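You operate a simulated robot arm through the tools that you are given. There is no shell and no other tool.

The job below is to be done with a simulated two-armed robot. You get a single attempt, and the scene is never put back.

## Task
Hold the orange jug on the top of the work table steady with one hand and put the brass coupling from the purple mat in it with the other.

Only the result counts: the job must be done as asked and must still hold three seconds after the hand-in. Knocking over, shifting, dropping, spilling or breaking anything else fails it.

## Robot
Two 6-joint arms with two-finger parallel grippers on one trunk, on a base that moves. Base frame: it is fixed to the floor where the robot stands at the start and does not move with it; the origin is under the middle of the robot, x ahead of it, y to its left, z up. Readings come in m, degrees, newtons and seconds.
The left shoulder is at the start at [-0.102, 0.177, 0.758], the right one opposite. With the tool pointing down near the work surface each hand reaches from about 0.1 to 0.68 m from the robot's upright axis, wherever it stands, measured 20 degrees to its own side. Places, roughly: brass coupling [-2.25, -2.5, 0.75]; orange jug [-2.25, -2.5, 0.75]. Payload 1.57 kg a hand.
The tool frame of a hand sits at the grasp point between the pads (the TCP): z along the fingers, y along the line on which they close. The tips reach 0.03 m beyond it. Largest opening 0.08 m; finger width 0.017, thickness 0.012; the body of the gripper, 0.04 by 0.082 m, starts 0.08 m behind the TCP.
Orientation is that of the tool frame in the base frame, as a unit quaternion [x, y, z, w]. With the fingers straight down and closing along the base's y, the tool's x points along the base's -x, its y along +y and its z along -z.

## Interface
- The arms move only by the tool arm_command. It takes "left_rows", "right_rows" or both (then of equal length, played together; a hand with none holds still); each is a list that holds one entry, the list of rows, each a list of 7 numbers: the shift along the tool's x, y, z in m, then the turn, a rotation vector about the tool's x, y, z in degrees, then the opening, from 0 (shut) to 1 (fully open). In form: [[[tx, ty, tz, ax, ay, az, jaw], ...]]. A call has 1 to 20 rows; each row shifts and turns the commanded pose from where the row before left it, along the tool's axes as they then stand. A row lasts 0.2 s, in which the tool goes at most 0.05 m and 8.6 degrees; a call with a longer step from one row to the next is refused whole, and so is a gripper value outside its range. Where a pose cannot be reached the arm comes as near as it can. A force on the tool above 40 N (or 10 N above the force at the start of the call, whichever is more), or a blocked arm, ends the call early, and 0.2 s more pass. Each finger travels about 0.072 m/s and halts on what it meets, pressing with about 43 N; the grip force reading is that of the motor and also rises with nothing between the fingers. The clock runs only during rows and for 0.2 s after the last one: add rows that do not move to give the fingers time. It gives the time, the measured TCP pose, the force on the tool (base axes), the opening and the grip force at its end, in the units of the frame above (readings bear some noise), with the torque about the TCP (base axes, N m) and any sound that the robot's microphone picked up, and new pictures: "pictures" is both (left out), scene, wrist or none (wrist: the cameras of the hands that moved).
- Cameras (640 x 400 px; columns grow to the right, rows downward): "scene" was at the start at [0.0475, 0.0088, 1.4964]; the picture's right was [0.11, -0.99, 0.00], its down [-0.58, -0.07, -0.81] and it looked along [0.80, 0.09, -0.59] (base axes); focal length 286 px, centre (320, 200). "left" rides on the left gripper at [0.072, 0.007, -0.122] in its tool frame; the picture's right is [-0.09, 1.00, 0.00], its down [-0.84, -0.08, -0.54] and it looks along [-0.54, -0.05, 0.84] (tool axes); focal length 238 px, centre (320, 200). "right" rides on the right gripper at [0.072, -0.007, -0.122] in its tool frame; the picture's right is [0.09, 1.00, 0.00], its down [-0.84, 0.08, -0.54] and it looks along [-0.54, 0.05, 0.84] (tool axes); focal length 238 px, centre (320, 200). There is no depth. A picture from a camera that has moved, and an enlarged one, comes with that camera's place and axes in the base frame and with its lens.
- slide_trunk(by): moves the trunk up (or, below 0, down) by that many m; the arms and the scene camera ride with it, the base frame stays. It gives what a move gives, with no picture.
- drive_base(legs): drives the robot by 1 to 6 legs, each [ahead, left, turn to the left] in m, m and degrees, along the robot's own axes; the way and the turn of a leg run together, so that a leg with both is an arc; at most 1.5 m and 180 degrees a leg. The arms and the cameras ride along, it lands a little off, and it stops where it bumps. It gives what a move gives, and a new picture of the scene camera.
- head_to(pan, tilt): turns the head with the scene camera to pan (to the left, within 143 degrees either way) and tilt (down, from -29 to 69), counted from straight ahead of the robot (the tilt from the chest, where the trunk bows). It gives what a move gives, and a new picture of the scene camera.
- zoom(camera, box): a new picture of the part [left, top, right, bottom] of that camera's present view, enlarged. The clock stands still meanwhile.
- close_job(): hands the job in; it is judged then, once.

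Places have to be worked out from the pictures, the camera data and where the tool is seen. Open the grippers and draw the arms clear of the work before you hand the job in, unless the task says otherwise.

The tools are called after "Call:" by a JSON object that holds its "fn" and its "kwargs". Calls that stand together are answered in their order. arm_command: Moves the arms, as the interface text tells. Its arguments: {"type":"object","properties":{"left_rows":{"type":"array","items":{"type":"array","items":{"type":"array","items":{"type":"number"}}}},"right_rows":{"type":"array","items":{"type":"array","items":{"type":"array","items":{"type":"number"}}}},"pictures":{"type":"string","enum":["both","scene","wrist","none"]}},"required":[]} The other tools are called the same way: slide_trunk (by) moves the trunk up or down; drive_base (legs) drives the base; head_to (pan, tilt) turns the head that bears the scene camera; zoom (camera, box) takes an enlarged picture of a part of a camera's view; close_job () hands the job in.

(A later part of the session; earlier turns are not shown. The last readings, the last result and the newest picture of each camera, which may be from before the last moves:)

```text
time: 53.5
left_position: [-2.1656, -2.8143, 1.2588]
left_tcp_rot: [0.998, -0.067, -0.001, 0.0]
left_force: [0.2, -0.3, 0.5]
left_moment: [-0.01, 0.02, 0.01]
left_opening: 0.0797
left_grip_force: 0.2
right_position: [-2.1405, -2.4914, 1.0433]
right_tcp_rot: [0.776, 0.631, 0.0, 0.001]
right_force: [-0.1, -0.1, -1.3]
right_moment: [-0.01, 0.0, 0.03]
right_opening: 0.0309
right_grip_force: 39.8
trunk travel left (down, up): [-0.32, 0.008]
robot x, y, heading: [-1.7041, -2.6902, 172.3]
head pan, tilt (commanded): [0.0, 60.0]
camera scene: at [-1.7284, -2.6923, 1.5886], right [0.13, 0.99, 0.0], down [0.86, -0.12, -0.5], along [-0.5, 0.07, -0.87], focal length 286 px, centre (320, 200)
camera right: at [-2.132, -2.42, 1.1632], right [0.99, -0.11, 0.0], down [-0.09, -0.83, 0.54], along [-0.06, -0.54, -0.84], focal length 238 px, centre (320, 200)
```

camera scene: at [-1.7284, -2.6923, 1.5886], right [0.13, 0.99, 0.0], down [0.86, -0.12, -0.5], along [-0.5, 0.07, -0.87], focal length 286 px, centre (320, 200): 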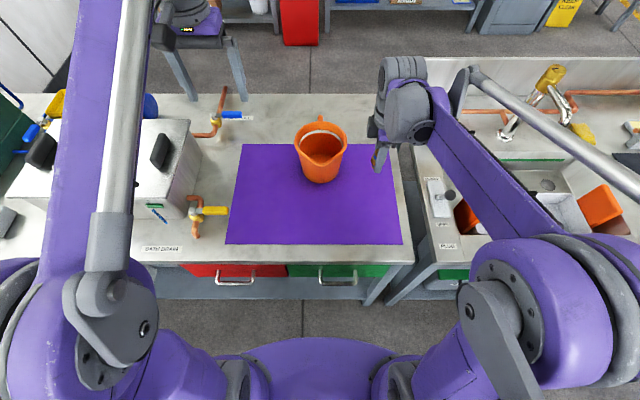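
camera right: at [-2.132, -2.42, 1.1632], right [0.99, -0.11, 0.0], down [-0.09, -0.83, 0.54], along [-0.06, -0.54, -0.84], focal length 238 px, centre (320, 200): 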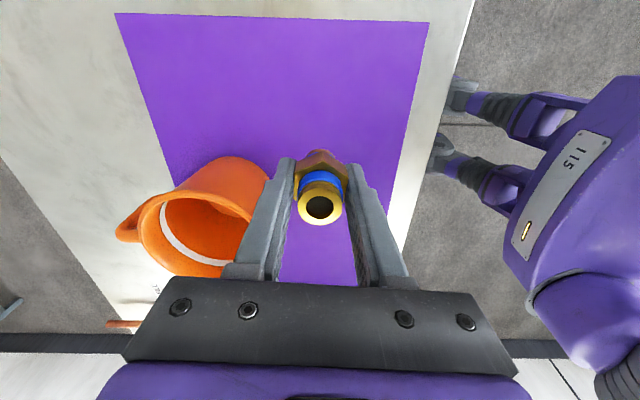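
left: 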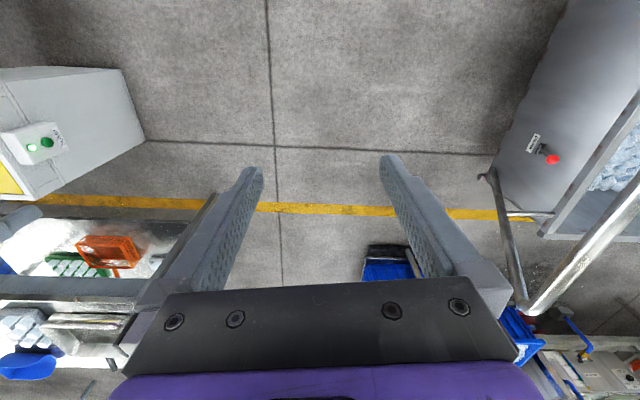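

The coupling is held clear in the right hand. Now I bring the left hand above the left rim of the jug (about z 1.06) and lean it 8 degrees to match the flare of the wall, to look at the rim with its wrist camera.

Call:
{"fn": "arm_command", "kwargs": {"left_rows": [[[-0.0263, -0.019, 0.0333, 0, 0, 0, 1], [-0.0263, -0.019, 0.0333, 0, 0, 0, 1], [-0.0263, -0.019, 0.0333, 0, 0, 0, 1], [-0.0263, -0.019, 0.0333, 0, 0, 0, 1], [-0.0263, -0.019, 0.0333, 0, 0, 0, 1], [-0.0263, -0.019, 0.0333, 0, 0, 0, 1], [0, 0, 0, 8, 0, 0, 1], [0, 0, 0, 0, 0, 0, 1]]], "pictures": "both"}}

```text
time: 55.4
left_position: [-2.3086, -2.6809, 1.0581]
left_tcp_rot: [0.995, -0.067, 0.005, -0.07]
left_force: [-0.3, -0.6, 0.6]
left_moment: [-0.02, 0.02, 0.01]
left_opening: 0.08
left_grip_force: 0.1
right_position: [-2.1404, -2.4904, 1.0403]
right_tcp_rot: [0.776, 0.631, 0.0, 0.0]
right_force: [0.3, 0.3, -0.9]
right_moment: [-0.03, 0.02, 0.0]
right_opening: 0.0311
right_grip_force: 40.3
trunk travel left (down, up): [-0.32, 0.008]
robot x, y, heading: [-1.7006, -2.6953, 172.3]
head pan, tilt (commanded): [0.0, 60.0]
camera scene: at [-1.7284, -2.6916, 1.5886], right [0.13, 0.99, 0.0], down [0.86, -0.12, -0.5], along [-0.5, 0.07, -0.87], focal length 286 px, centre (320, 200)
camera left: at [-2.2412, -2.7154, 1.1775], right [-0.22, -0.96, -0.14], down [-0.83, 0.11, 0.55], along [-0.51, 0.24, -0.83], focal length 238 px, centre (320, 200)
```

scene: 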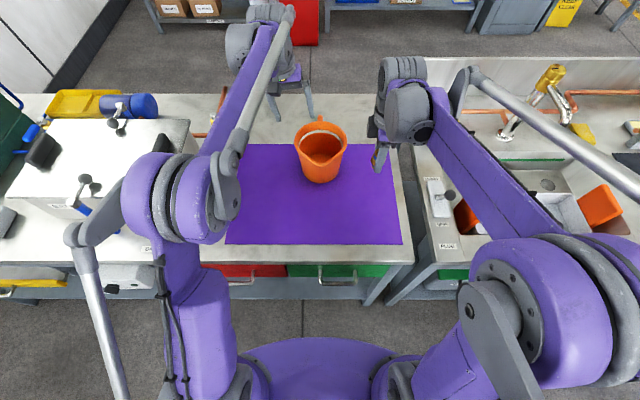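
left: 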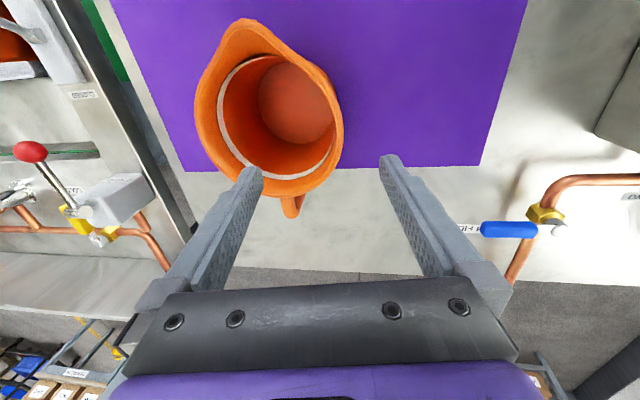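

The left wrist camera sees the whole jug with its rim between and left of the fingers. I zoom in to measure the rim from here and check the left elbow's clearance in the scene view.

Call:
{"fn": "zoom", "kwargs": {"camera": "left", "box": [180, 10, 420, 210]}}

Call:
{"fn": "zoom", "kwargs": {"camera": "scene", "box": [230, 60, 390, 190]}}

```text
2.00 times, centred on (300, 110) of left
camera zoom: at [-2.2412, -2.7154, 1.1775], right [-0.22, -0.96, -0.14], down [-0.83, 0.11, 0.55], along [-0.51, 0.24, -0.83], focal length 477 px, centre (360, 380)
```

zoom: 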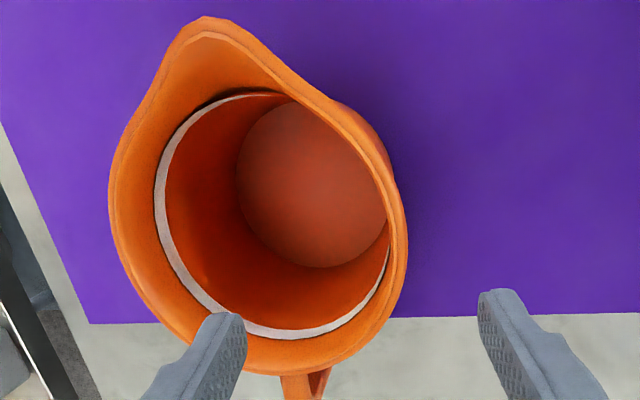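

```text
3.08 times, centred on (310, 125) of scene
camera zoom: at [-1.7284, -2.6916, 1.5886], right [0.13, 0.99, 0.0], down [0.86, -0.12, -0.5], along [-0.5, 0.07, -0.87], focal length 880 px, centre (351, 431)
```

zoom: 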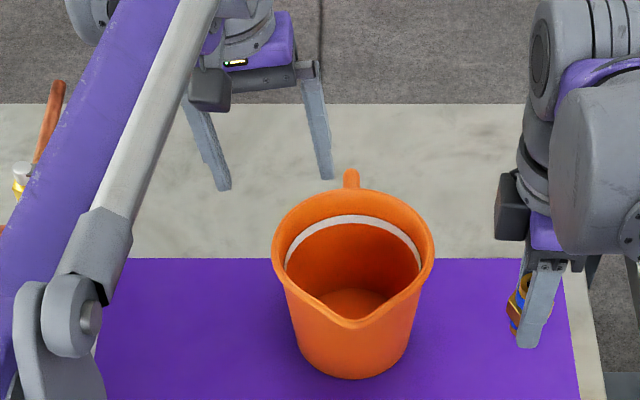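

From this camera the rim's left edge is at left 0.075, forward 0.595 and the rim spans about 0.148 across, so the jug axis is at about 0.598 ahead on the midline. I shift the left hand sideways and descend along its axis until the tips are just above the rim, then check the centring.

Call:
{"fn": "arm_command", "kwargs": {"left_rows": [[[0, 0.0203, 0, 0, 0, 0, 1], [0, 0, 0.036, 0, 0, 0, 1], [0, 0, 0.036, 0, 0, 0, 1], [0, 0, 0, 0, 0, 0, 1]]], "pictures": "both"}}

Call:
{"fn": "zoom", "kwargs": {"camera": "left", "box": [180, 60, 420, 210]}}

Call:
{"fn": "zoom", "kwargs": {"camera": "scene", "box": [250, 80, 370, 180]}}

```text
time: 56.4
left_position: [-2.3079, -2.6926, 0.9844]
left_tcp_rot: [0.995, -0.067, 0.005, -0.069]
left_force: [-0.6, 0.2, 0.6]
left_moment: [-0.01, -0.02, -0.01]
left_opening: 0.08
left_grip_force: 0.1
right_position: [-2.141, -2.4918, 1.0414]
right_tcp_rot: [0.775, 0.631, 0.0, 0.0]
right_force: [-0.6, -0.3, -1.2]
right_moment: [0.02, 0.02, 0.0]
right_opening: 0.0312
right_grip_force: 40.2
trunk travel left (down, up): [-0.32, 0.008]
robot x, y, heading: [-1.7047, -2.6971, 172.1]
head pan, tilt (commanded): [0.0, 60.0]
camera scene: at [-1.7281, -2.6925, 1.5886], right [0.13, 0.99, 0.0], down [0.86, -0.12, -0.5], along [-0.5, 0.07, -0.87], focal length 286 px, centre (320, 200)
camera left: at [-2.2404, -2.7255, 1.1047], right [-0.22, -0.96, -0.14], down [-0.83, 0.11, 0.55], along [-0.51, 0.24, -0.83], focal length 238 px, centre (320, 200)
```

scene: 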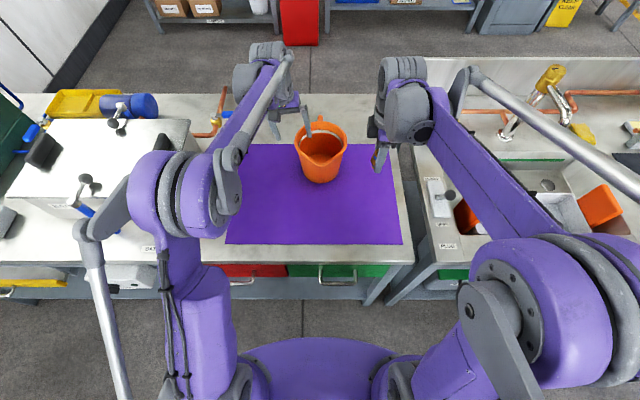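
left: 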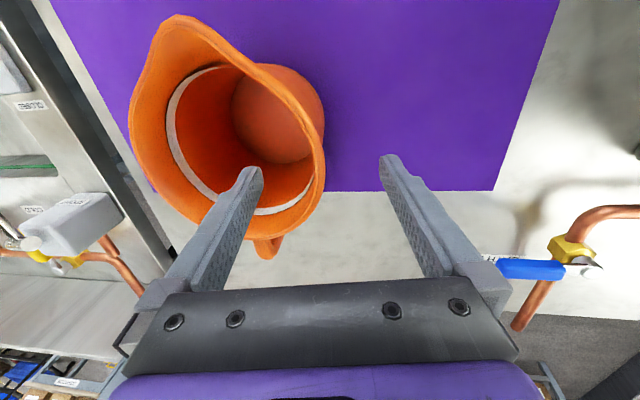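

```text
2.67 times, centred on (300, 135) of left
camera zoom: at [-2.2404, -2.7255, 1.1047], right [-0.22, -0.96, -0.14], down [-0.83, 0.11, 0.55], along [-0.51, 0.24, -0.83], focal length 636 px, centre (373, 373)
```

zoom: 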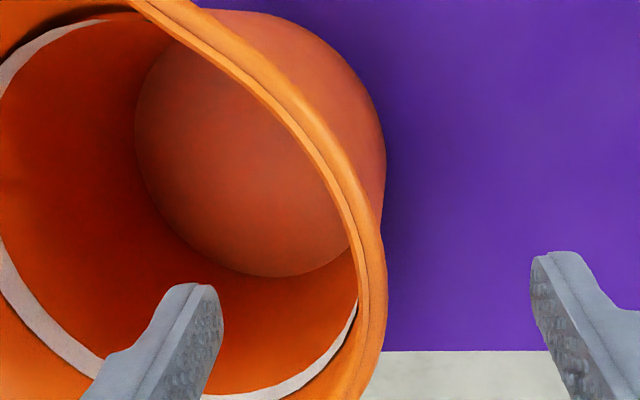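

```text
4.00 times, centred on (310, 130) of scene
camera zoom: at [-1.7281, -2.6925, 1.5886], right [0.13, 0.99, 0.0], down [0.86, -0.12, -0.5], along [-0.5, 0.07, -0.87], focal length 1144 px, centre (360, 480)
```

zoom: 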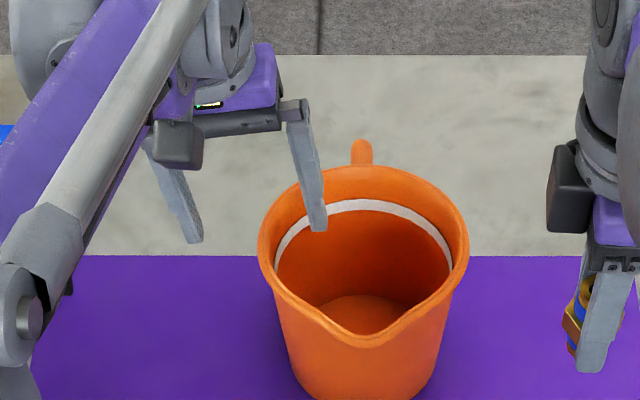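

The wrist view puts the rim lip 1–2 mm off the middle of the fingers, while the scene view hints at slightly more. I zoom closer in the scene view to settle the sideways centring before going down.

Call:
{"fn": "zoom", "kwargs": {"camera": "scene", "box": [264, 110, 320, 160]}}

Call:
{"fn": "zoom", "kwargs": {"camera": "left", "box": [230, 130, 400, 230]}}

```text
8.00 times, centred on (292, 135) of scene
camera zoom: at [-1.7281, -2.6925, 1.5886], right [0.13, 0.99, 0.0], down [0.86, -0.12, -0.5], along [-0.5, 0.07, -0.87], focal length 2289 px, centre (544, 720)
```

zoom: 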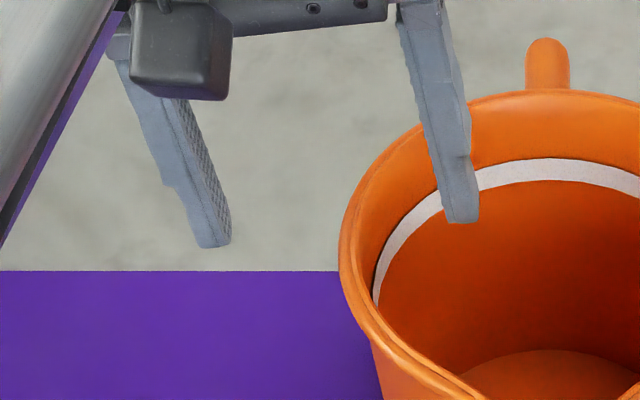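

```text
3.76 times, centred on (315, 180) of left
camera zoom: at [-2.2404, -2.7255, 1.1047], right [-0.22, -0.96, -0.14], down [-0.83, 0.11, 0.55], along [-0.51, 0.24, -0.83], focal length 897 px, centre (339, 275)
```

zoom: 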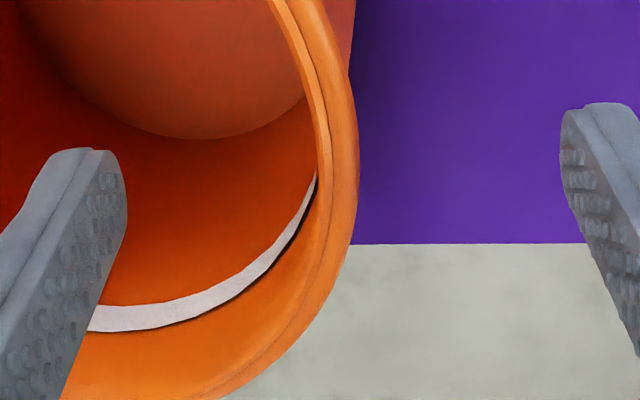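

Correcting for a 2 mm camera bias seen at the fingertips, the lip centre is about 1.3 mm inward of the finger middle. I shift that much and lower the left hand along its axis so the open fingers straddle the rim (TCP about 0.02 below it).

Call:
{"fn": "arm_command", "kwargs": {"left_rows": [[[0, -0.0013, 0.02, 0, 0, 0, 1], [0, 0, 0.02, 0, 0, 0, 1], [0, 0, 0.02, 0, 0, 0, 1], [0, 0, 0, 0, 0, 0, 1]]], "pictures": "both"}}

Call:
{"fn": "zoom", "kwargs": {"camera": "scene", "box": [264, 100, 344, 160]}}

Call:
{"fn": "zoom", "kwargs": {"camera": "left", "box": [200, 130, 420, 270]}}

```text
time: 57.4
left_position: [-2.3072, -2.681, 0.9261]
left_tcp_rot: [0.995, -0.067, 0.005, -0.071]
left_force: [0.3, -0.2, 0.4]
left_moment: [0.01, -0.02, 0.01]
left_opening: 0.0799
left_grip_force: 0.0
right_position: [-2.1405, -2.4916, 1.0413]
right_tcp_rot: [0.776, 0.631, 0.0, 0.0]
right_force: [-0.6, -0.4, -1.1]
right_moment: [-0.04, -0.01, -0.01]
right_opening: 0.0308
right_grip_force: 40.2
trunk travel left (down, up): [-0.32, 0.008]
robot x, y, heading: [-1.7057, -2.695, 172.3]
head pan, tilt (commanded): [0.0, 60.0]
camera scene: at [-1.7281, -2.6924, 1.5886], right [0.13, 0.99, 0.0], down [0.86, -0.12, -0.5], along [-0.5, 0.07, -0.87], focal length 286 px, centre (320, 200)
camera left: at [-2.2404, -2.7151, 1.0456], right [-0.22, -0.96, -0.14], down [-0.83, 0.11, 0.55], along [-0.51, 0.24, -0.83], focal length 238 px, centre (320, 200)
```

scene: 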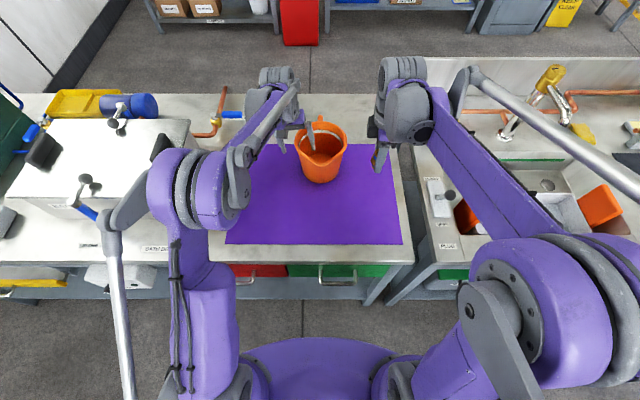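
left: 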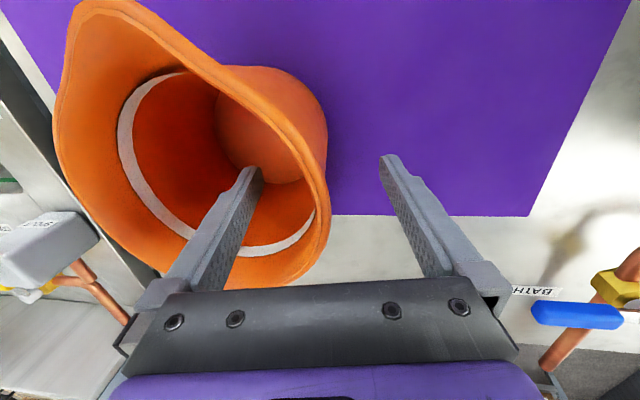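

```text
6.67 times, centred on (304, 130) of scene
camera zoom: at [-1.7281, -2.6924, 1.5886], right [0.13, 0.99, 0.0], down [0.86, -0.12, -0.5], along [-0.5, 0.07, -0.87], focal length 1907 px, centre (427, 667)
```

zoom: 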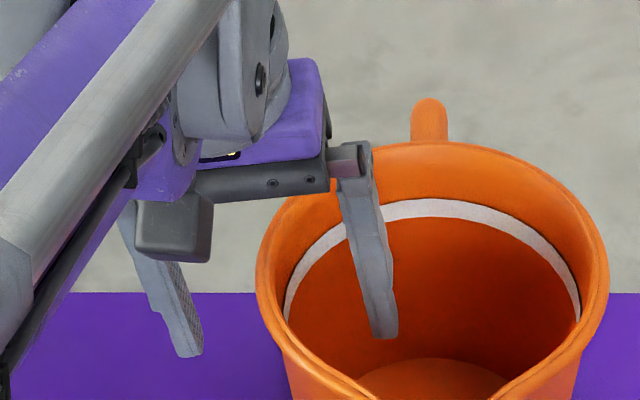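

```text
2.86 times, centred on (310, 200) of left
camera zoom: at [-2.2404, -2.7151, 1.0456], right [-0.22, -0.96, -0.14], down [-0.83, 0.11, 0.55], along [-0.51, 0.24, -0.83], focal length 681 px, centre (349, 200)
```

zoom: 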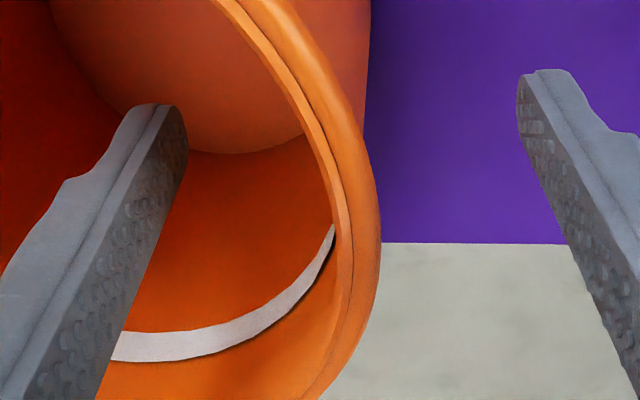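

The fingers straddle the left rim without contact forces, the lip being within about 2 mm of the middle. I close the left jaw part way to check the centring before gripping.

Call:
{"fn": "arm_command", "kwargs": {"left_rows": [[[0, 0, 0, 0, 0, 0, 0.6], [0, 0, 0, 0, 0, 0, 0.3], [0, 0, 0, 0, 0, 0, 0.27], [0, 0, 0, 0, 0, 0, 0.27]]], "pictures": "both"}}

Call:
{"fn": "zoom", "kwargs": {"camera": "scene", "box": [274, 110, 334, 155]}}

Call:
{"fn": "zoom", "kwargs": {"camera": "left", "box": [240, 120, 400, 270]}}

```text
time: 58.4
left_position: [-2.3073, -2.6813, 0.926]
left_tcp_rot: [0.995, -0.068, 0.005, -0.07]
left_force: [-0.1, -0.6, 0.7]
left_moment: [0.0, -0.03, 0.02]
left_opening: 0.0218
left_grip_force: 0.0
right_position: [-2.1399, -2.4913, 1.0408]
right_tcp_rot: [0.775, 0.631, 0.0, 0.0]
right_force: [-0.3, 0.9, -0.6]
right_moment: [-0.03, 0.02, 0.06]
right_opening: 0.0309
right_grip_force: 40.8
trunk travel left (down, up): [-0.32, 0.008]
robot x, y, heading: [-1.7003, -2.6951, 172.2]
head pan, tilt (commanded): [0.0, 60.0]
camera scene: at [-1.7283, -2.6924, 1.5886], right [0.13, 0.99, 0.0], down [0.86, -0.12, -0.5], along [-0.5, 0.07, -0.87], focal length 286 px, centre (320, 200)
camera left: at [-2.2405, -2.7152, 1.0458], right [-0.22, -0.96, -0.14], down [-0.83, 0.11, 0.55], along [-0.51, 0.24, -0.83], focal length 238 px, centre (320, 200)
```

scene: 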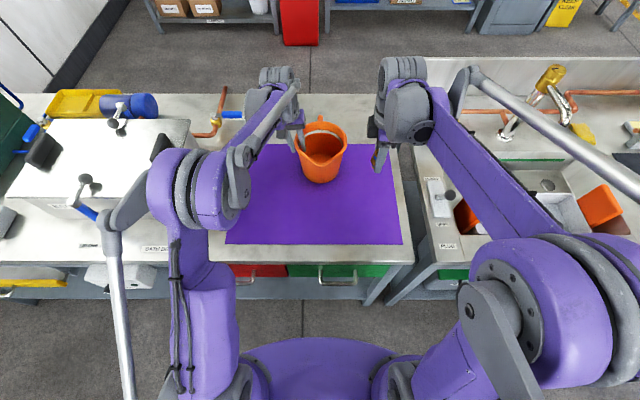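
left: 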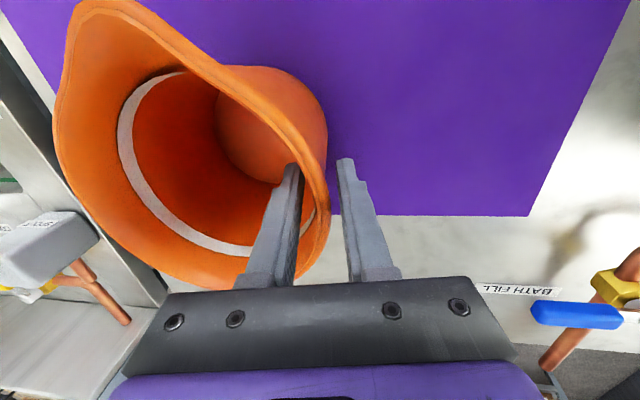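

```text
8.89 times, centred on (304, 132) of scene
camera zoom: at [-1.7283, -2.6924, 1.5886], right [0.13, 0.99, 0.0], down [0.86, -0.12, -0.5], along [-0.5, 0.07, -0.87], focal length 2543 px, centre (462, 800)
```

zoom: 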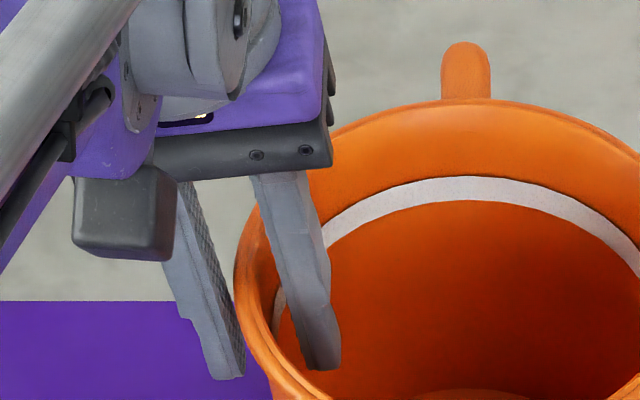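

```text
2.67 times, centred on (320, 195) of left
camera zoom: at [-2.2405, -2.7152, 1.0458], right [-0.22, -0.96, -0.14], down [-0.83, 0.11, 0.55], along [-0.51, 0.24, -0.83], focal length 636 px, centre (320, 213)
```

zoom: 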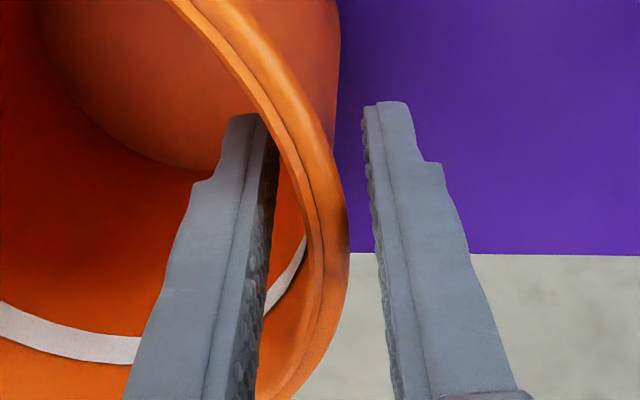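

The rim now sits between the half-closed pads, about 1.5 mm nearer the outer one. I shift the hand outward by that much and close gently onto the rim.

Call:
{"fn": "arm_command", "kwargs": {"left_rows": [[[0, 0.0015, 0, 0, 0, 0, 0.27], [0, 0, 0, 0, 0, 0, 0.2], [0, 0, 0, 0, 0, 0, 0.14], [0, 0, 0, 0, 0, 0, 0.08], [0, 0, 0, 0, 0, 0, 0.03], [0, 0, 0, 0, 0, 0, 0], [0, 0, 0, 0, 0, 0, 0]]], "pictures": "both"}}

Call:
{"fn": "zoom", "kwargs": {"camera": "scene", "box": [270, 100, 350, 190]}}

```text
time: 60.0
left_position: [-2.3069, -2.6835, 0.9253]
left_tcp_rot: [0.995, -0.066, 0.005, -0.07]
left_force: [-1.2, -1.6, 0.4]
left_moment: [-0.26, -0.04, -0.02]
left_opening: 0.0027
left_grip_force: 24.8
right_position: [-2.1398, -2.4922, 1.0418]
right_tcp_rot: [0.776, 0.631, 0.0, 0.0]
right_force: [0.1, 0.1, -0.8]
right_moment: [-0.03, -0.01, 0.02]
right_opening: 0.031
right_grip_force: 40.0
trunk travel left (down, up): [-0.32, 0.008]
robot x, y, heading: [-1.7043, -2.6943, 172.7]
head pan, tilt (commanded): [0.0, 60.0]
camera scene: at [-1.7284, -2.6925, 1.5886], right [0.13, 0.99, 0.0], down [0.86, -0.12, -0.5], along [-0.5, 0.07, -0.87], focal length 286 px, centre (320, 200)
camera left: at [-2.2403, -2.7171, 1.0451], right [-0.22, -0.96, -0.14], down [-0.83, 0.11, 0.55], along [-0.51, 0.24, -0.83], focal length 238 px, centre (320, 200)
```

scene: 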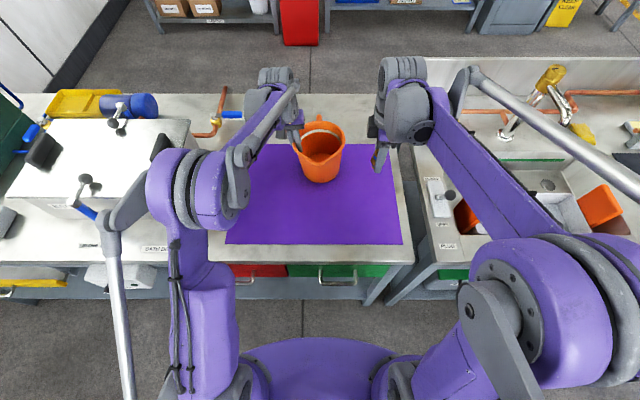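
left: 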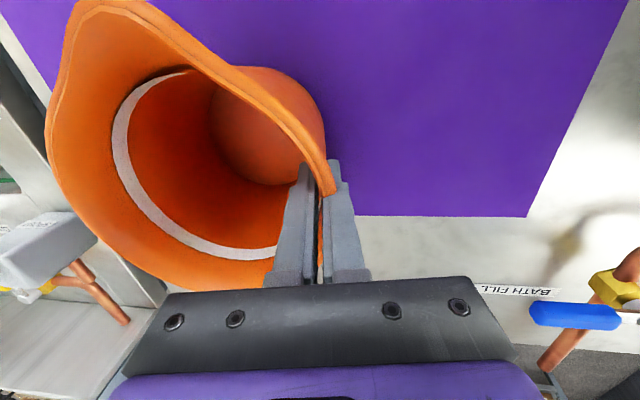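

```text
4.44 times, centred on (310, 145) of scene
camera zoom: at [-1.7284, -2.6925, 1.5886], right [0.13, 0.99, 0.0], down [0.86, -0.12, -0.5], along [-0.5, 0.07, -0.87], focal length 1272 px, centre (364, 444)
```

zoom: 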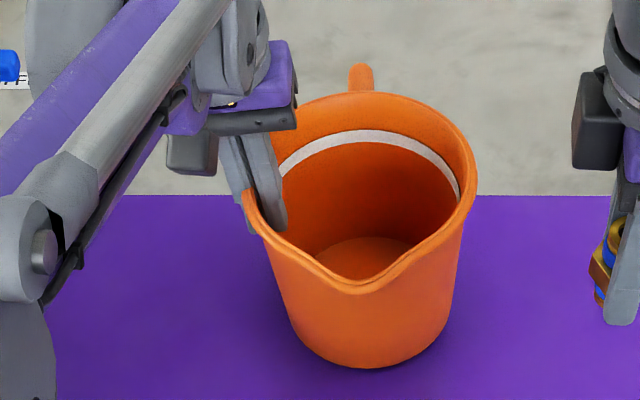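

The left hand now holds the rim (grip 25 N, wall about 3 mm, forces near zero), and the jug shifted only some 5 mm and stands upright. I carry the coupling at z ≈ 1.045 most of the way over the jug's right part and lean the right hand 8 degrees outward to keep the wrists apart.

Call:
{"fn": "arm_command", "kwargs": {"right_rows": [[[-0.0245, -0.0266, -0.002, 0, 0, 0, 0], [-0.0245, -0.0266, -0.002, 0, 0, 0, 0], [-0.0245, -0.0266, 0, 0, 0, 0, 0], [-0.0245, -0.0266, 0, 0, 0, 0, 0], [0, 0, 0, 0, -8, 0, 0], [0, 0, 0, 0, 0, 0, 0]]], "left_rows": [[[0, 0, 0, 0, 0, 0, 0], [0, 0, 0, 0, 0, 0, 0], [0, 0, 0, 0, 0, 0, 0], [0, 0, 0, 0, 0, 0, 0], [0, 0, 0, 0, 0, 0, 0], [0, 0, 0, 0, 0, 0, 0]]], "pictures": "both"}}

Call:
{"fn": "zoom", "kwargs": {"camera": "scene", "box": [270, 80, 390, 190]}}

```text
time: 61.4
left_position: [-2.3069, -2.683, 0.9258]
left_tcp_rot: [0.995, -0.066, 0.005, -0.069]
left_force: [0.5, 0.7, 0.3]
left_moment: [0.02, -0.17, -0.01]
left_opening: 0.0029
left_grip_force: 24.3
right_position: [-2.263, -2.5668, 1.0446]
right_tcp_rot: [0.773, 0.63, -0.055, 0.045]
right_force: [0.0, -0.3, 0.1]
right_moment: [-0.02, -0.02, 0.02]
right_opening: 0.0311
right_grip_force: 39.8
trunk travel left (down, up): [-0.32, 0.008]
robot x, y, heading: [-1.7019, -2.6925, 172.3]
head pan, tilt (commanded): [0.0, 60.0]
camera scene: at [-1.7286, -2.6931, 1.5886], right [0.13, 0.99, 0.0], down [0.86, -0.12, -0.5], along [-0.5, 0.07, -0.87], focal length 286 px, centre (320, 200)
camera right: at [-2.2523, -2.4804, 1.1558], right [0.99, -0.11, -0.01], down [-0.08, -0.75, 0.65], along [-0.08, -0.65, -0.76], focal length 238 px, centre (320, 200)
camera left: at [-2.2405, -2.7173, 1.0451], right [-0.22, -0.96, -0.14], down [-0.83, 0.11, 0.55], along [-0.51, 0.24, -0.83], focal length 238 px, centre (320, 200)
```

scene: 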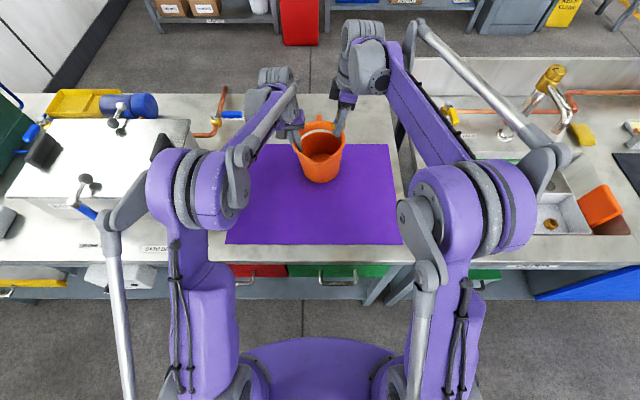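
right: 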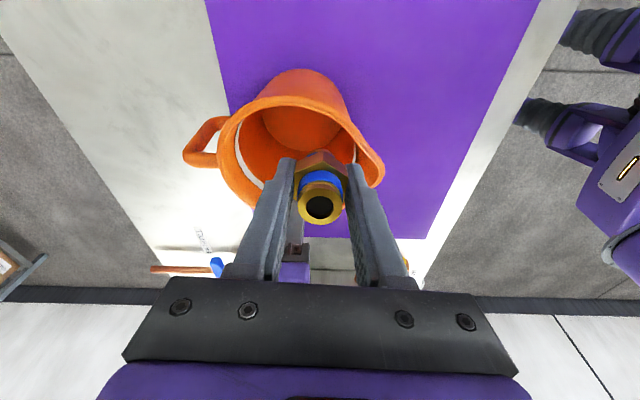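
left: 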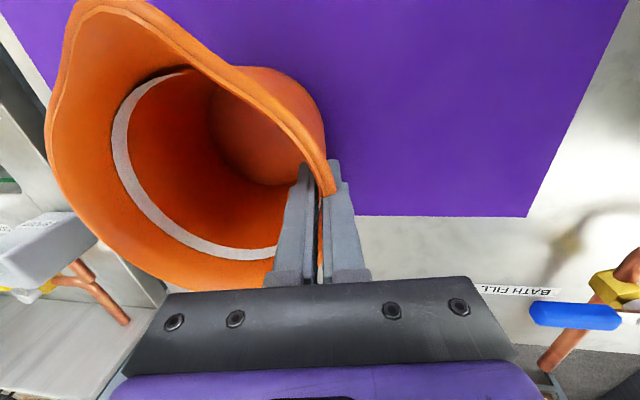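

```text
3.64 times, centred on (330, 135) of scene
camera zoom: at [-1.7286, -2.6931, 1.5886], right [0.13, 0.99, 0.0], down [0.86, -0.12, -0.5], along [-0.5, 0.07, -0.87], focal length 1040 px, centre (284, 436)
```

zoom: 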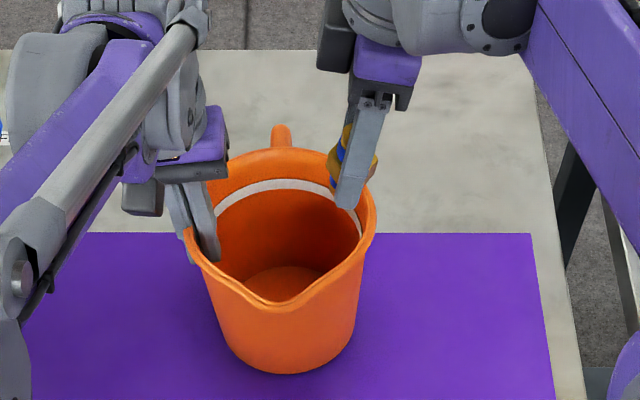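

The coupling hangs above the jug's right front with the two wrists well apart and the left grip steady. I move it over the right half of the opening (about 0.035 right of the axis) and lower it 0.05 m to just at the rim, then check.

Call:
{"fn": "arm_command", "kwargs": {"right_rows": [[[-0.0199, -0.0281, 0.0028, 0, 0, 0, 0], [0, 0, 0, 0, 0, 0, 0], [0.0035, 0, 0.0248, 0, 0, 0, 0], [0.0035, 0, 0.0248, 0, 0, 0, 0], [0, 0, 0, 0, 0, 0, 0]]], "left_rows": [[[0, 0, 0, 0, 0, 0, 0], [0, 0, 0, 0, 0, 0, 0], [0, 0, 0, 0, 0, 0, 0], [0, 0, 0, 0, 0, 0, 0], [0, 0, 0, 0, 0, 0, 0]]], "pictures": "both"}}

Call:
{"fn": "zoom", "kwargs": {"camera": "scene", "box": [270, 80, 390, 190]}}

```text
time: 62.5
left_position: [-2.3069, -2.6833, 0.9247]
left_tcp_rot: [0.995, -0.068, 0.004, -0.069]
left_force: [0.7, -0.9, -0.2]
left_moment: [-0.08, -0.1, -0.01]
left_opening: 0.0025
left_grip_force: 23.7
right_position: [-2.2933, -2.5821, 0.9949]
right_tcp_rot: [0.774, 0.63, -0.054, 0.044]
right_force: [0.5, -0.5, -0.7]
right_moment: [0.02, -0.02, -0.02]
right_opening: 0.0309
right_grip_force: 39.5
trunk travel left (down, up): [-0.32, 0.008]
robot x, y, heading: [-1.7007, -2.6911, 172.3]
head pan, tilt (commanded): [0.0, 60.0]
camera scene: at [-1.7284, -2.6924, 1.5886], right [0.13, 0.99, 0.0], down [0.86, -0.12, -0.5], along [-0.5, 0.07, -0.87], focal length 286 px, centre (320, 200)
camera right: at [-2.2825, -2.4948, 1.1065], right [0.99, -0.11, -0.01], down [-0.08, -0.75, 0.65], along [-0.08, -0.65, -0.76], focal length 238 px, centre (320, 200)
camera left: at [-2.2404, -2.7169, 1.0451], right [-0.22, -0.96, -0.14], down [-0.83, 0.11, 0.55], along [-0.51, 0.24, -0.83], focal length 238 px, centre (320, 200)
```

scene: 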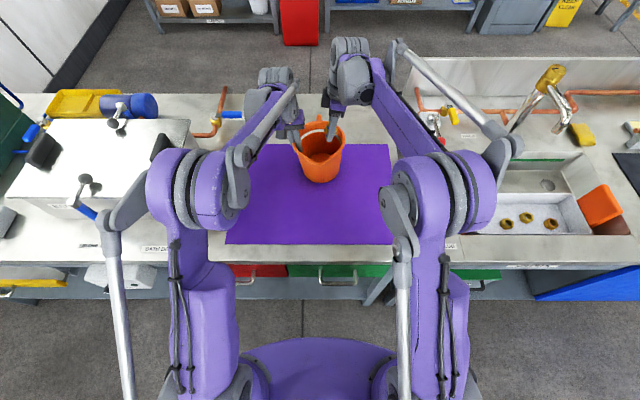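
right: 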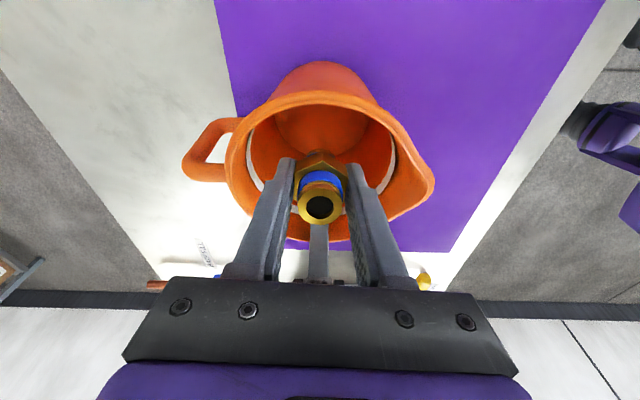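
left: 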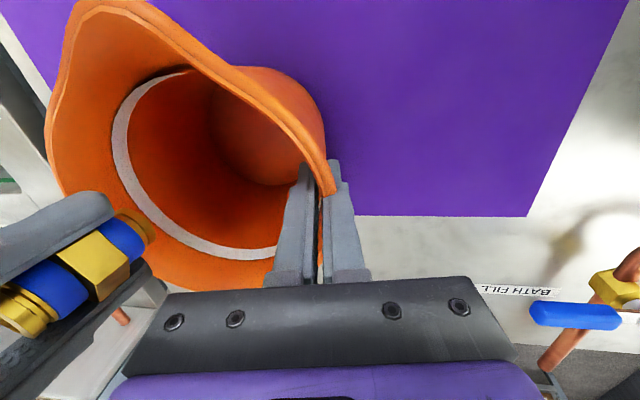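

```text
3.64 times, centred on (330, 135) of scene
camera zoom: at [-1.7284, -2.6924, 1.5886], right [0.13, 0.99, 0.0], down [0.86, -0.12, -0.5], along [-0.5, 0.07, -0.87], focal length 1040 px, centre (284, 436)
```

zoom: 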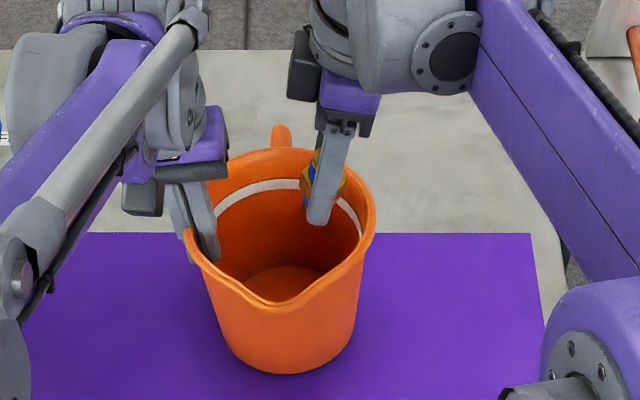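

The coupling is centred over the right half of the opening, about 0.034 right of the midline, with roughly 4 cm between the hands. I lower it into the jug by 0.08 m, watching forces.

Call:
{"fn": "arm_command", "kwargs": {"right_rows": [[[0.0037, 0, 0.0264, 0, 0, 0, 0], [0.0037, 0, 0.0264, 0, 0, 0, 0], [0.0037, 0, 0.0264, 0, 0, 0, 0], [0, 0, 0, 0, 0, 0, 0]]], "left_rows": [[[0, 0, 0, 0, 0, 0, 0], [0, 0, 0, 0, 0, 0, 0], [0, 0, 0, 0, 0, 0, 0], [0, 0, 0, 0, 0, 0, 0]]], "pictures": "both"}}

Call:
{"fn": "zoom", "kwargs": {"camera": "scene", "box": [270, 80, 390, 190]}}

```text
time: 63.5
left_position: [-2.3068, -2.6835, 0.9249]
left_tcp_rot: [0.995, -0.067, 0.004, -0.069]
left_force: [0.6, -0.5, -0.5]
left_moment: [-0.15, -0.02, 0.0]
left_opening: 0.0026
left_grip_force: 23.5
right_position: [-2.2943, -2.583, 0.9145]
right_tcp_rot: [0.774, 0.63, -0.054, 0.044]
right_force: [-0.6, 0.6, -0.9]
right_moment: [-0.02, 0.0, -0.01]
right_opening: 0.0312
right_grip_force: 40.1
trunk travel left (down, up): [-0.32, 0.008]
robot x, y, heading: [-1.7019, -2.6987, 172.2]
head pan, tilt (commanded): [0.0, 60.0]
camera scene: at [-1.7284, -2.6924, 1.5886], right [0.13, 0.99, 0.0], down [0.86, -0.12, -0.5], along [-0.5, 0.07, -0.87], focal length 286 px, centre (320, 200)
camera right: at [-2.2835, -2.4944, 1.0251], right [0.99, -0.11, -0.01], down [-0.08, -0.75, 0.65], along [-0.08, -0.65, -0.76], focal length 238 px, centre (320, 200)
camera left: at [-2.2404, -2.7169, 1.0451], right [-0.22, -0.96, -0.14], down [-0.83, 0.11, 0.55], along [-0.51, 0.24, -0.83], focal length 238 px, centre (320, 200)
```

scene: 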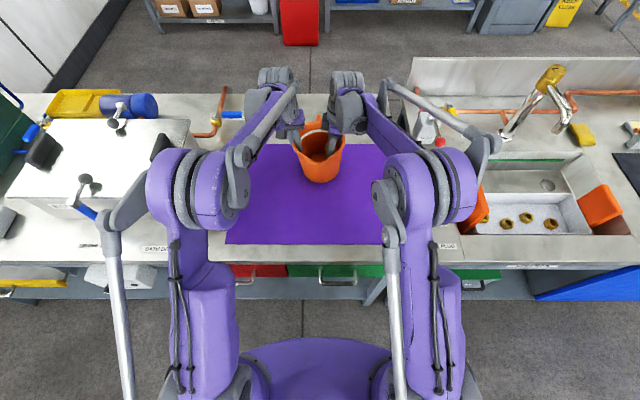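
right: 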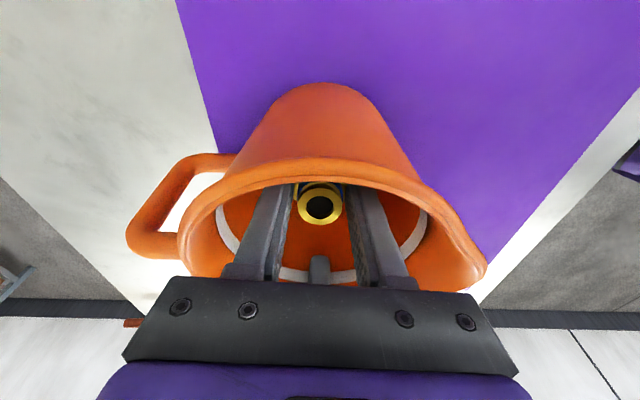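
left: 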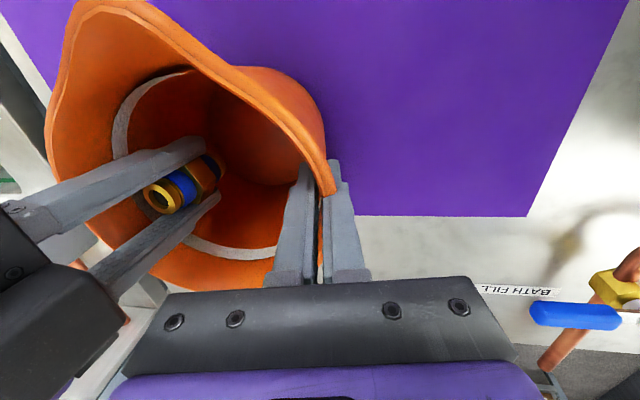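

```text
3.64 times, centred on (330, 135) of scene
camera zoom: at [-1.7284, -2.6924, 1.5886], right [0.13, 0.99, 0.0], down [0.86, -0.12, -0.5], along [-0.5, 0.07, -0.87], focal length 1040 px, centre (284, 436)
```

zoom: 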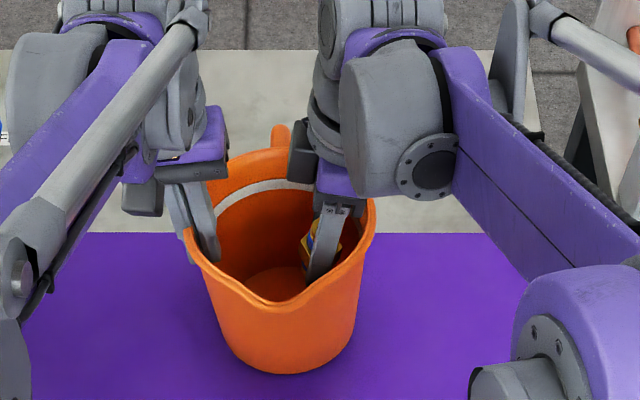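

The coupling is now inside the jug between the right fingers, forces near zero on both hands, and the gripper body is still about 5 cm above the rim. I go down another 0.032 m, which leaves the coupling a few centimetres above the jug floor.

Call:
{"fn": "arm_command", "kwargs": {"right_rows": [[[0.0022, 0, 0.0158, 0, 0, 0, 0], [0.0022, 0, 0.0158, 0, 0, 0, 0], [0, 0, 0, 0, 0, 0, 0]]], "left_rows": [[[0, 0, 0, 0, 0, 0, 0], [0, 0, 0, 0, 0, 0, 0], [0, 0, 0, 0, 0, 0, 0]]], "pictures": "both"}}

Call:
{"fn": "zoom", "kwargs": {"camera": "scene", "box": [270, 80, 390, 190]}}

```text
time: 64.3
left_position: [-2.3073, -2.6832, 0.9253]
left_tcp_rot: [0.995, -0.067, 0.004, -0.069]
left_force: [0.3, 0.2, 0.2]
left_moment: [-0.14, -0.09, 0.01]
left_opening: 0.0025
left_grip_force: 24.2
right_position: [-2.2955, -2.5815, 0.8832]
right_tcp_rot: [0.774, 0.629, -0.054, 0.044]
right_force: [0.7, 0.0, -1.0]
right_moment: [0.02, -0.01, 0.03]
right_opening: 0.0311
right_grip_force: 39.4
trunk travel left (down, up): [-0.32, 0.008]
robot x, y, heading: [-1.7024, -2.6948, 172.3]
head pan, tilt (commanded): [0.0, 60.0]
camera scene: at [-1.7284, -2.6924, 1.5886], right [0.13, 0.99, 0.0], down [0.86, -0.12, -0.5], along [-0.5, 0.07, -0.87], focal length 286 px, centre (320, 200)
camera right: at [-2.2838, -2.4934, 0.9943], right [0.99, -0.11, -0.01], down [-0.08, -0.75, 0.65], along [-0.08, -0.65, -0.76], focal length 238 px, centre (320, 200)
camera left: at [-2.2404, -2.7169, 1.0451], right [-0.22, -0.96, -0.14], down [-0.83, 0.11, 0.55], along [-0.51, 0.24, -0.83], focal length 238 px, centre (320, 200)
```

scene: 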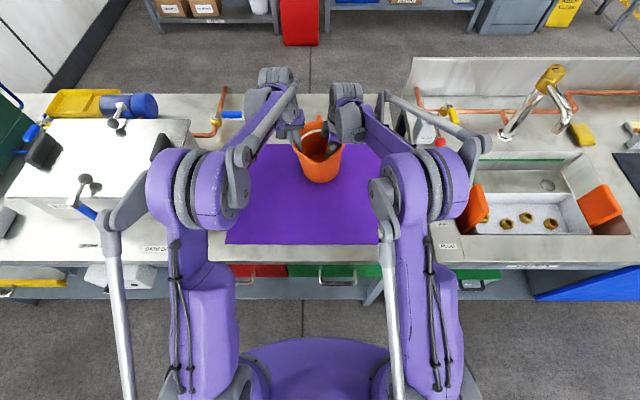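
right: 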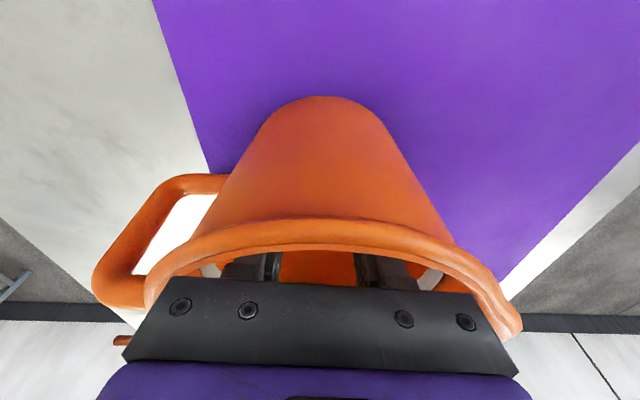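
left: 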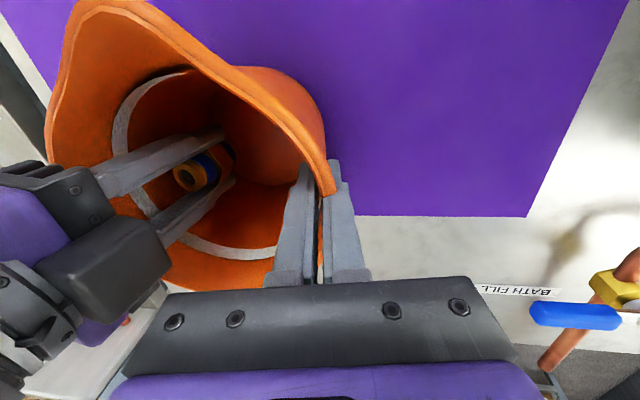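

```text
3.64 times, centred on (330, 135) of scene
camera zoom: at [-1.7284, -2.6924, 1.5886], right [0.13, 0.99, 0.0], down [0.86, -0.12, -0.5], along [-0.5, 0.07, -0.87], focal length 1040 px, centre (284, 436)
```

zoom: 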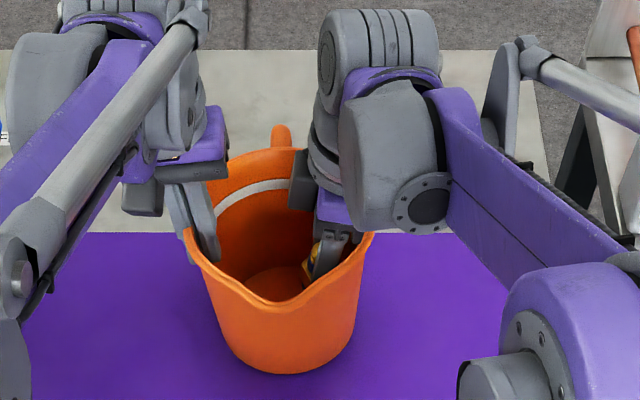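

The coupling hangs deep in the jug, nothing touches (forces about 1 N), and the left hand keeps the rim. I open the right gripper moderately to let it drop the last few centimetres.

Call:
{"fn": "arm_command", "kwargs": {"right_rows": [[[0, 0, 0, 0, 0, 0, 0.5], [0, 0, 0, 0, 0, 0, 0.55], [0, 0, 0, 0, 0, 0, 0.55], [0, 0, 0, 0, 0, 0, 0.55], [0, 0, 0, 0, 0, 0, 0.55]]], "left_rows": [[[0, 0, 0, 0, 0, 0, 0], [0, 0, 0, 0, 0, 0, 0], [0, 0, 0, 0, 0, 0, 0], [0, 0, 0, 0, 0, 0, 0], [0, 0, 0, 0, 0, 0, 0]]], "pictures": "both"}}

Call:
{"fn": "zoom", "kwargs": {"camera": "left", "box": [100, 60, 340, 260]}}

```text
time: 65.5
left_position: [-2.3076, -2.685, 0.9251]
left_tcp_rot: [0.995, -0.067, 0.005, -0.07]
left_force: [-2.2, 4.0, 0.1]
left_moment: [-0.3, 0.02, 0.22]
left_opening: 0.0025
left_grip_force: 24.1
right_position: [-2.2952, -2.5819, 0.8831]
right_tcp_rot: [0.774, 0.63, -0.054, 0.044]
right_force: [2.0, -3.7, -0.6]
right_moment: [0.25, 0.13, 0.07]
right_opening: 0.0415
right_grip_force: 0.1
trunk travel left (down, up): [-0.32, 0.008]
robot x, y, heading: [-1.7051, -2.6909, 172.3]
head pan, tilt (commanded): [0.0, 60.0]
camera scene: at [-1.7285, -2.6924, 1.5886], right [0.13, 0.99, 0.0], down [0.86, -0.12, -0.5], along [-0.5, 0.07, -0.87], focal length 286 px, centre (320, 200)
camera right: at [-2.2839, -2.4937, 0.9945], right [0.99, -0.11, -0.01], down [-0.08, -0.75, 0.65], along [-0.08, -0.65, -0.76], focal length 238 px, centre (320, 200)
camera left: at [-2.2405, -2.7168, 1.0451], right [-0.22, -0.96, -0.14], down [-0.83, 0.11, 0.55], along [-0.51, 0.24, -0.83], focal length 238 px, centre (320, 200)
```

scene: 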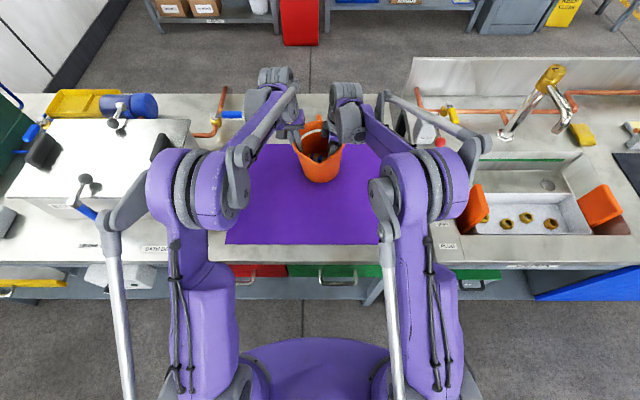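
right: 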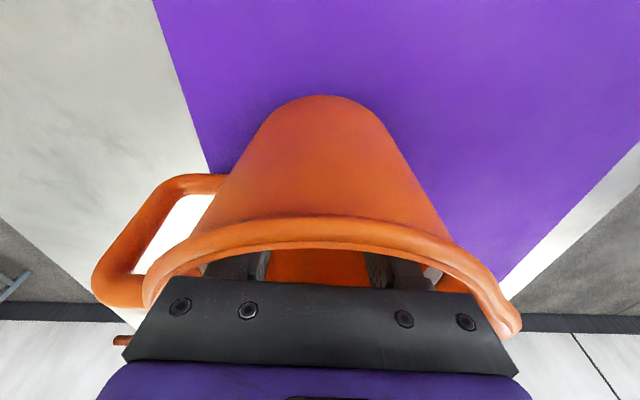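
left: 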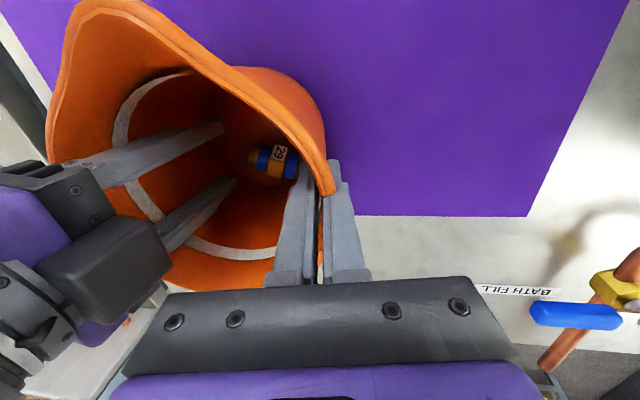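

```text
2.00 times, centred on (220, 160) of left
camera zoom: at [-2.2405, -2.7168, 1.0451], right [-0.22, -0.96, -0.14], down [-0.83, 0.11, 0.55], along [-0.51, 0.24, -0.83], focal length 477 px, centre (520, 280)
```

zoom: 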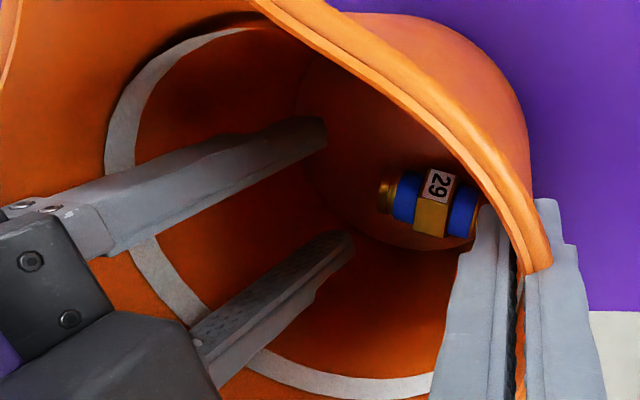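

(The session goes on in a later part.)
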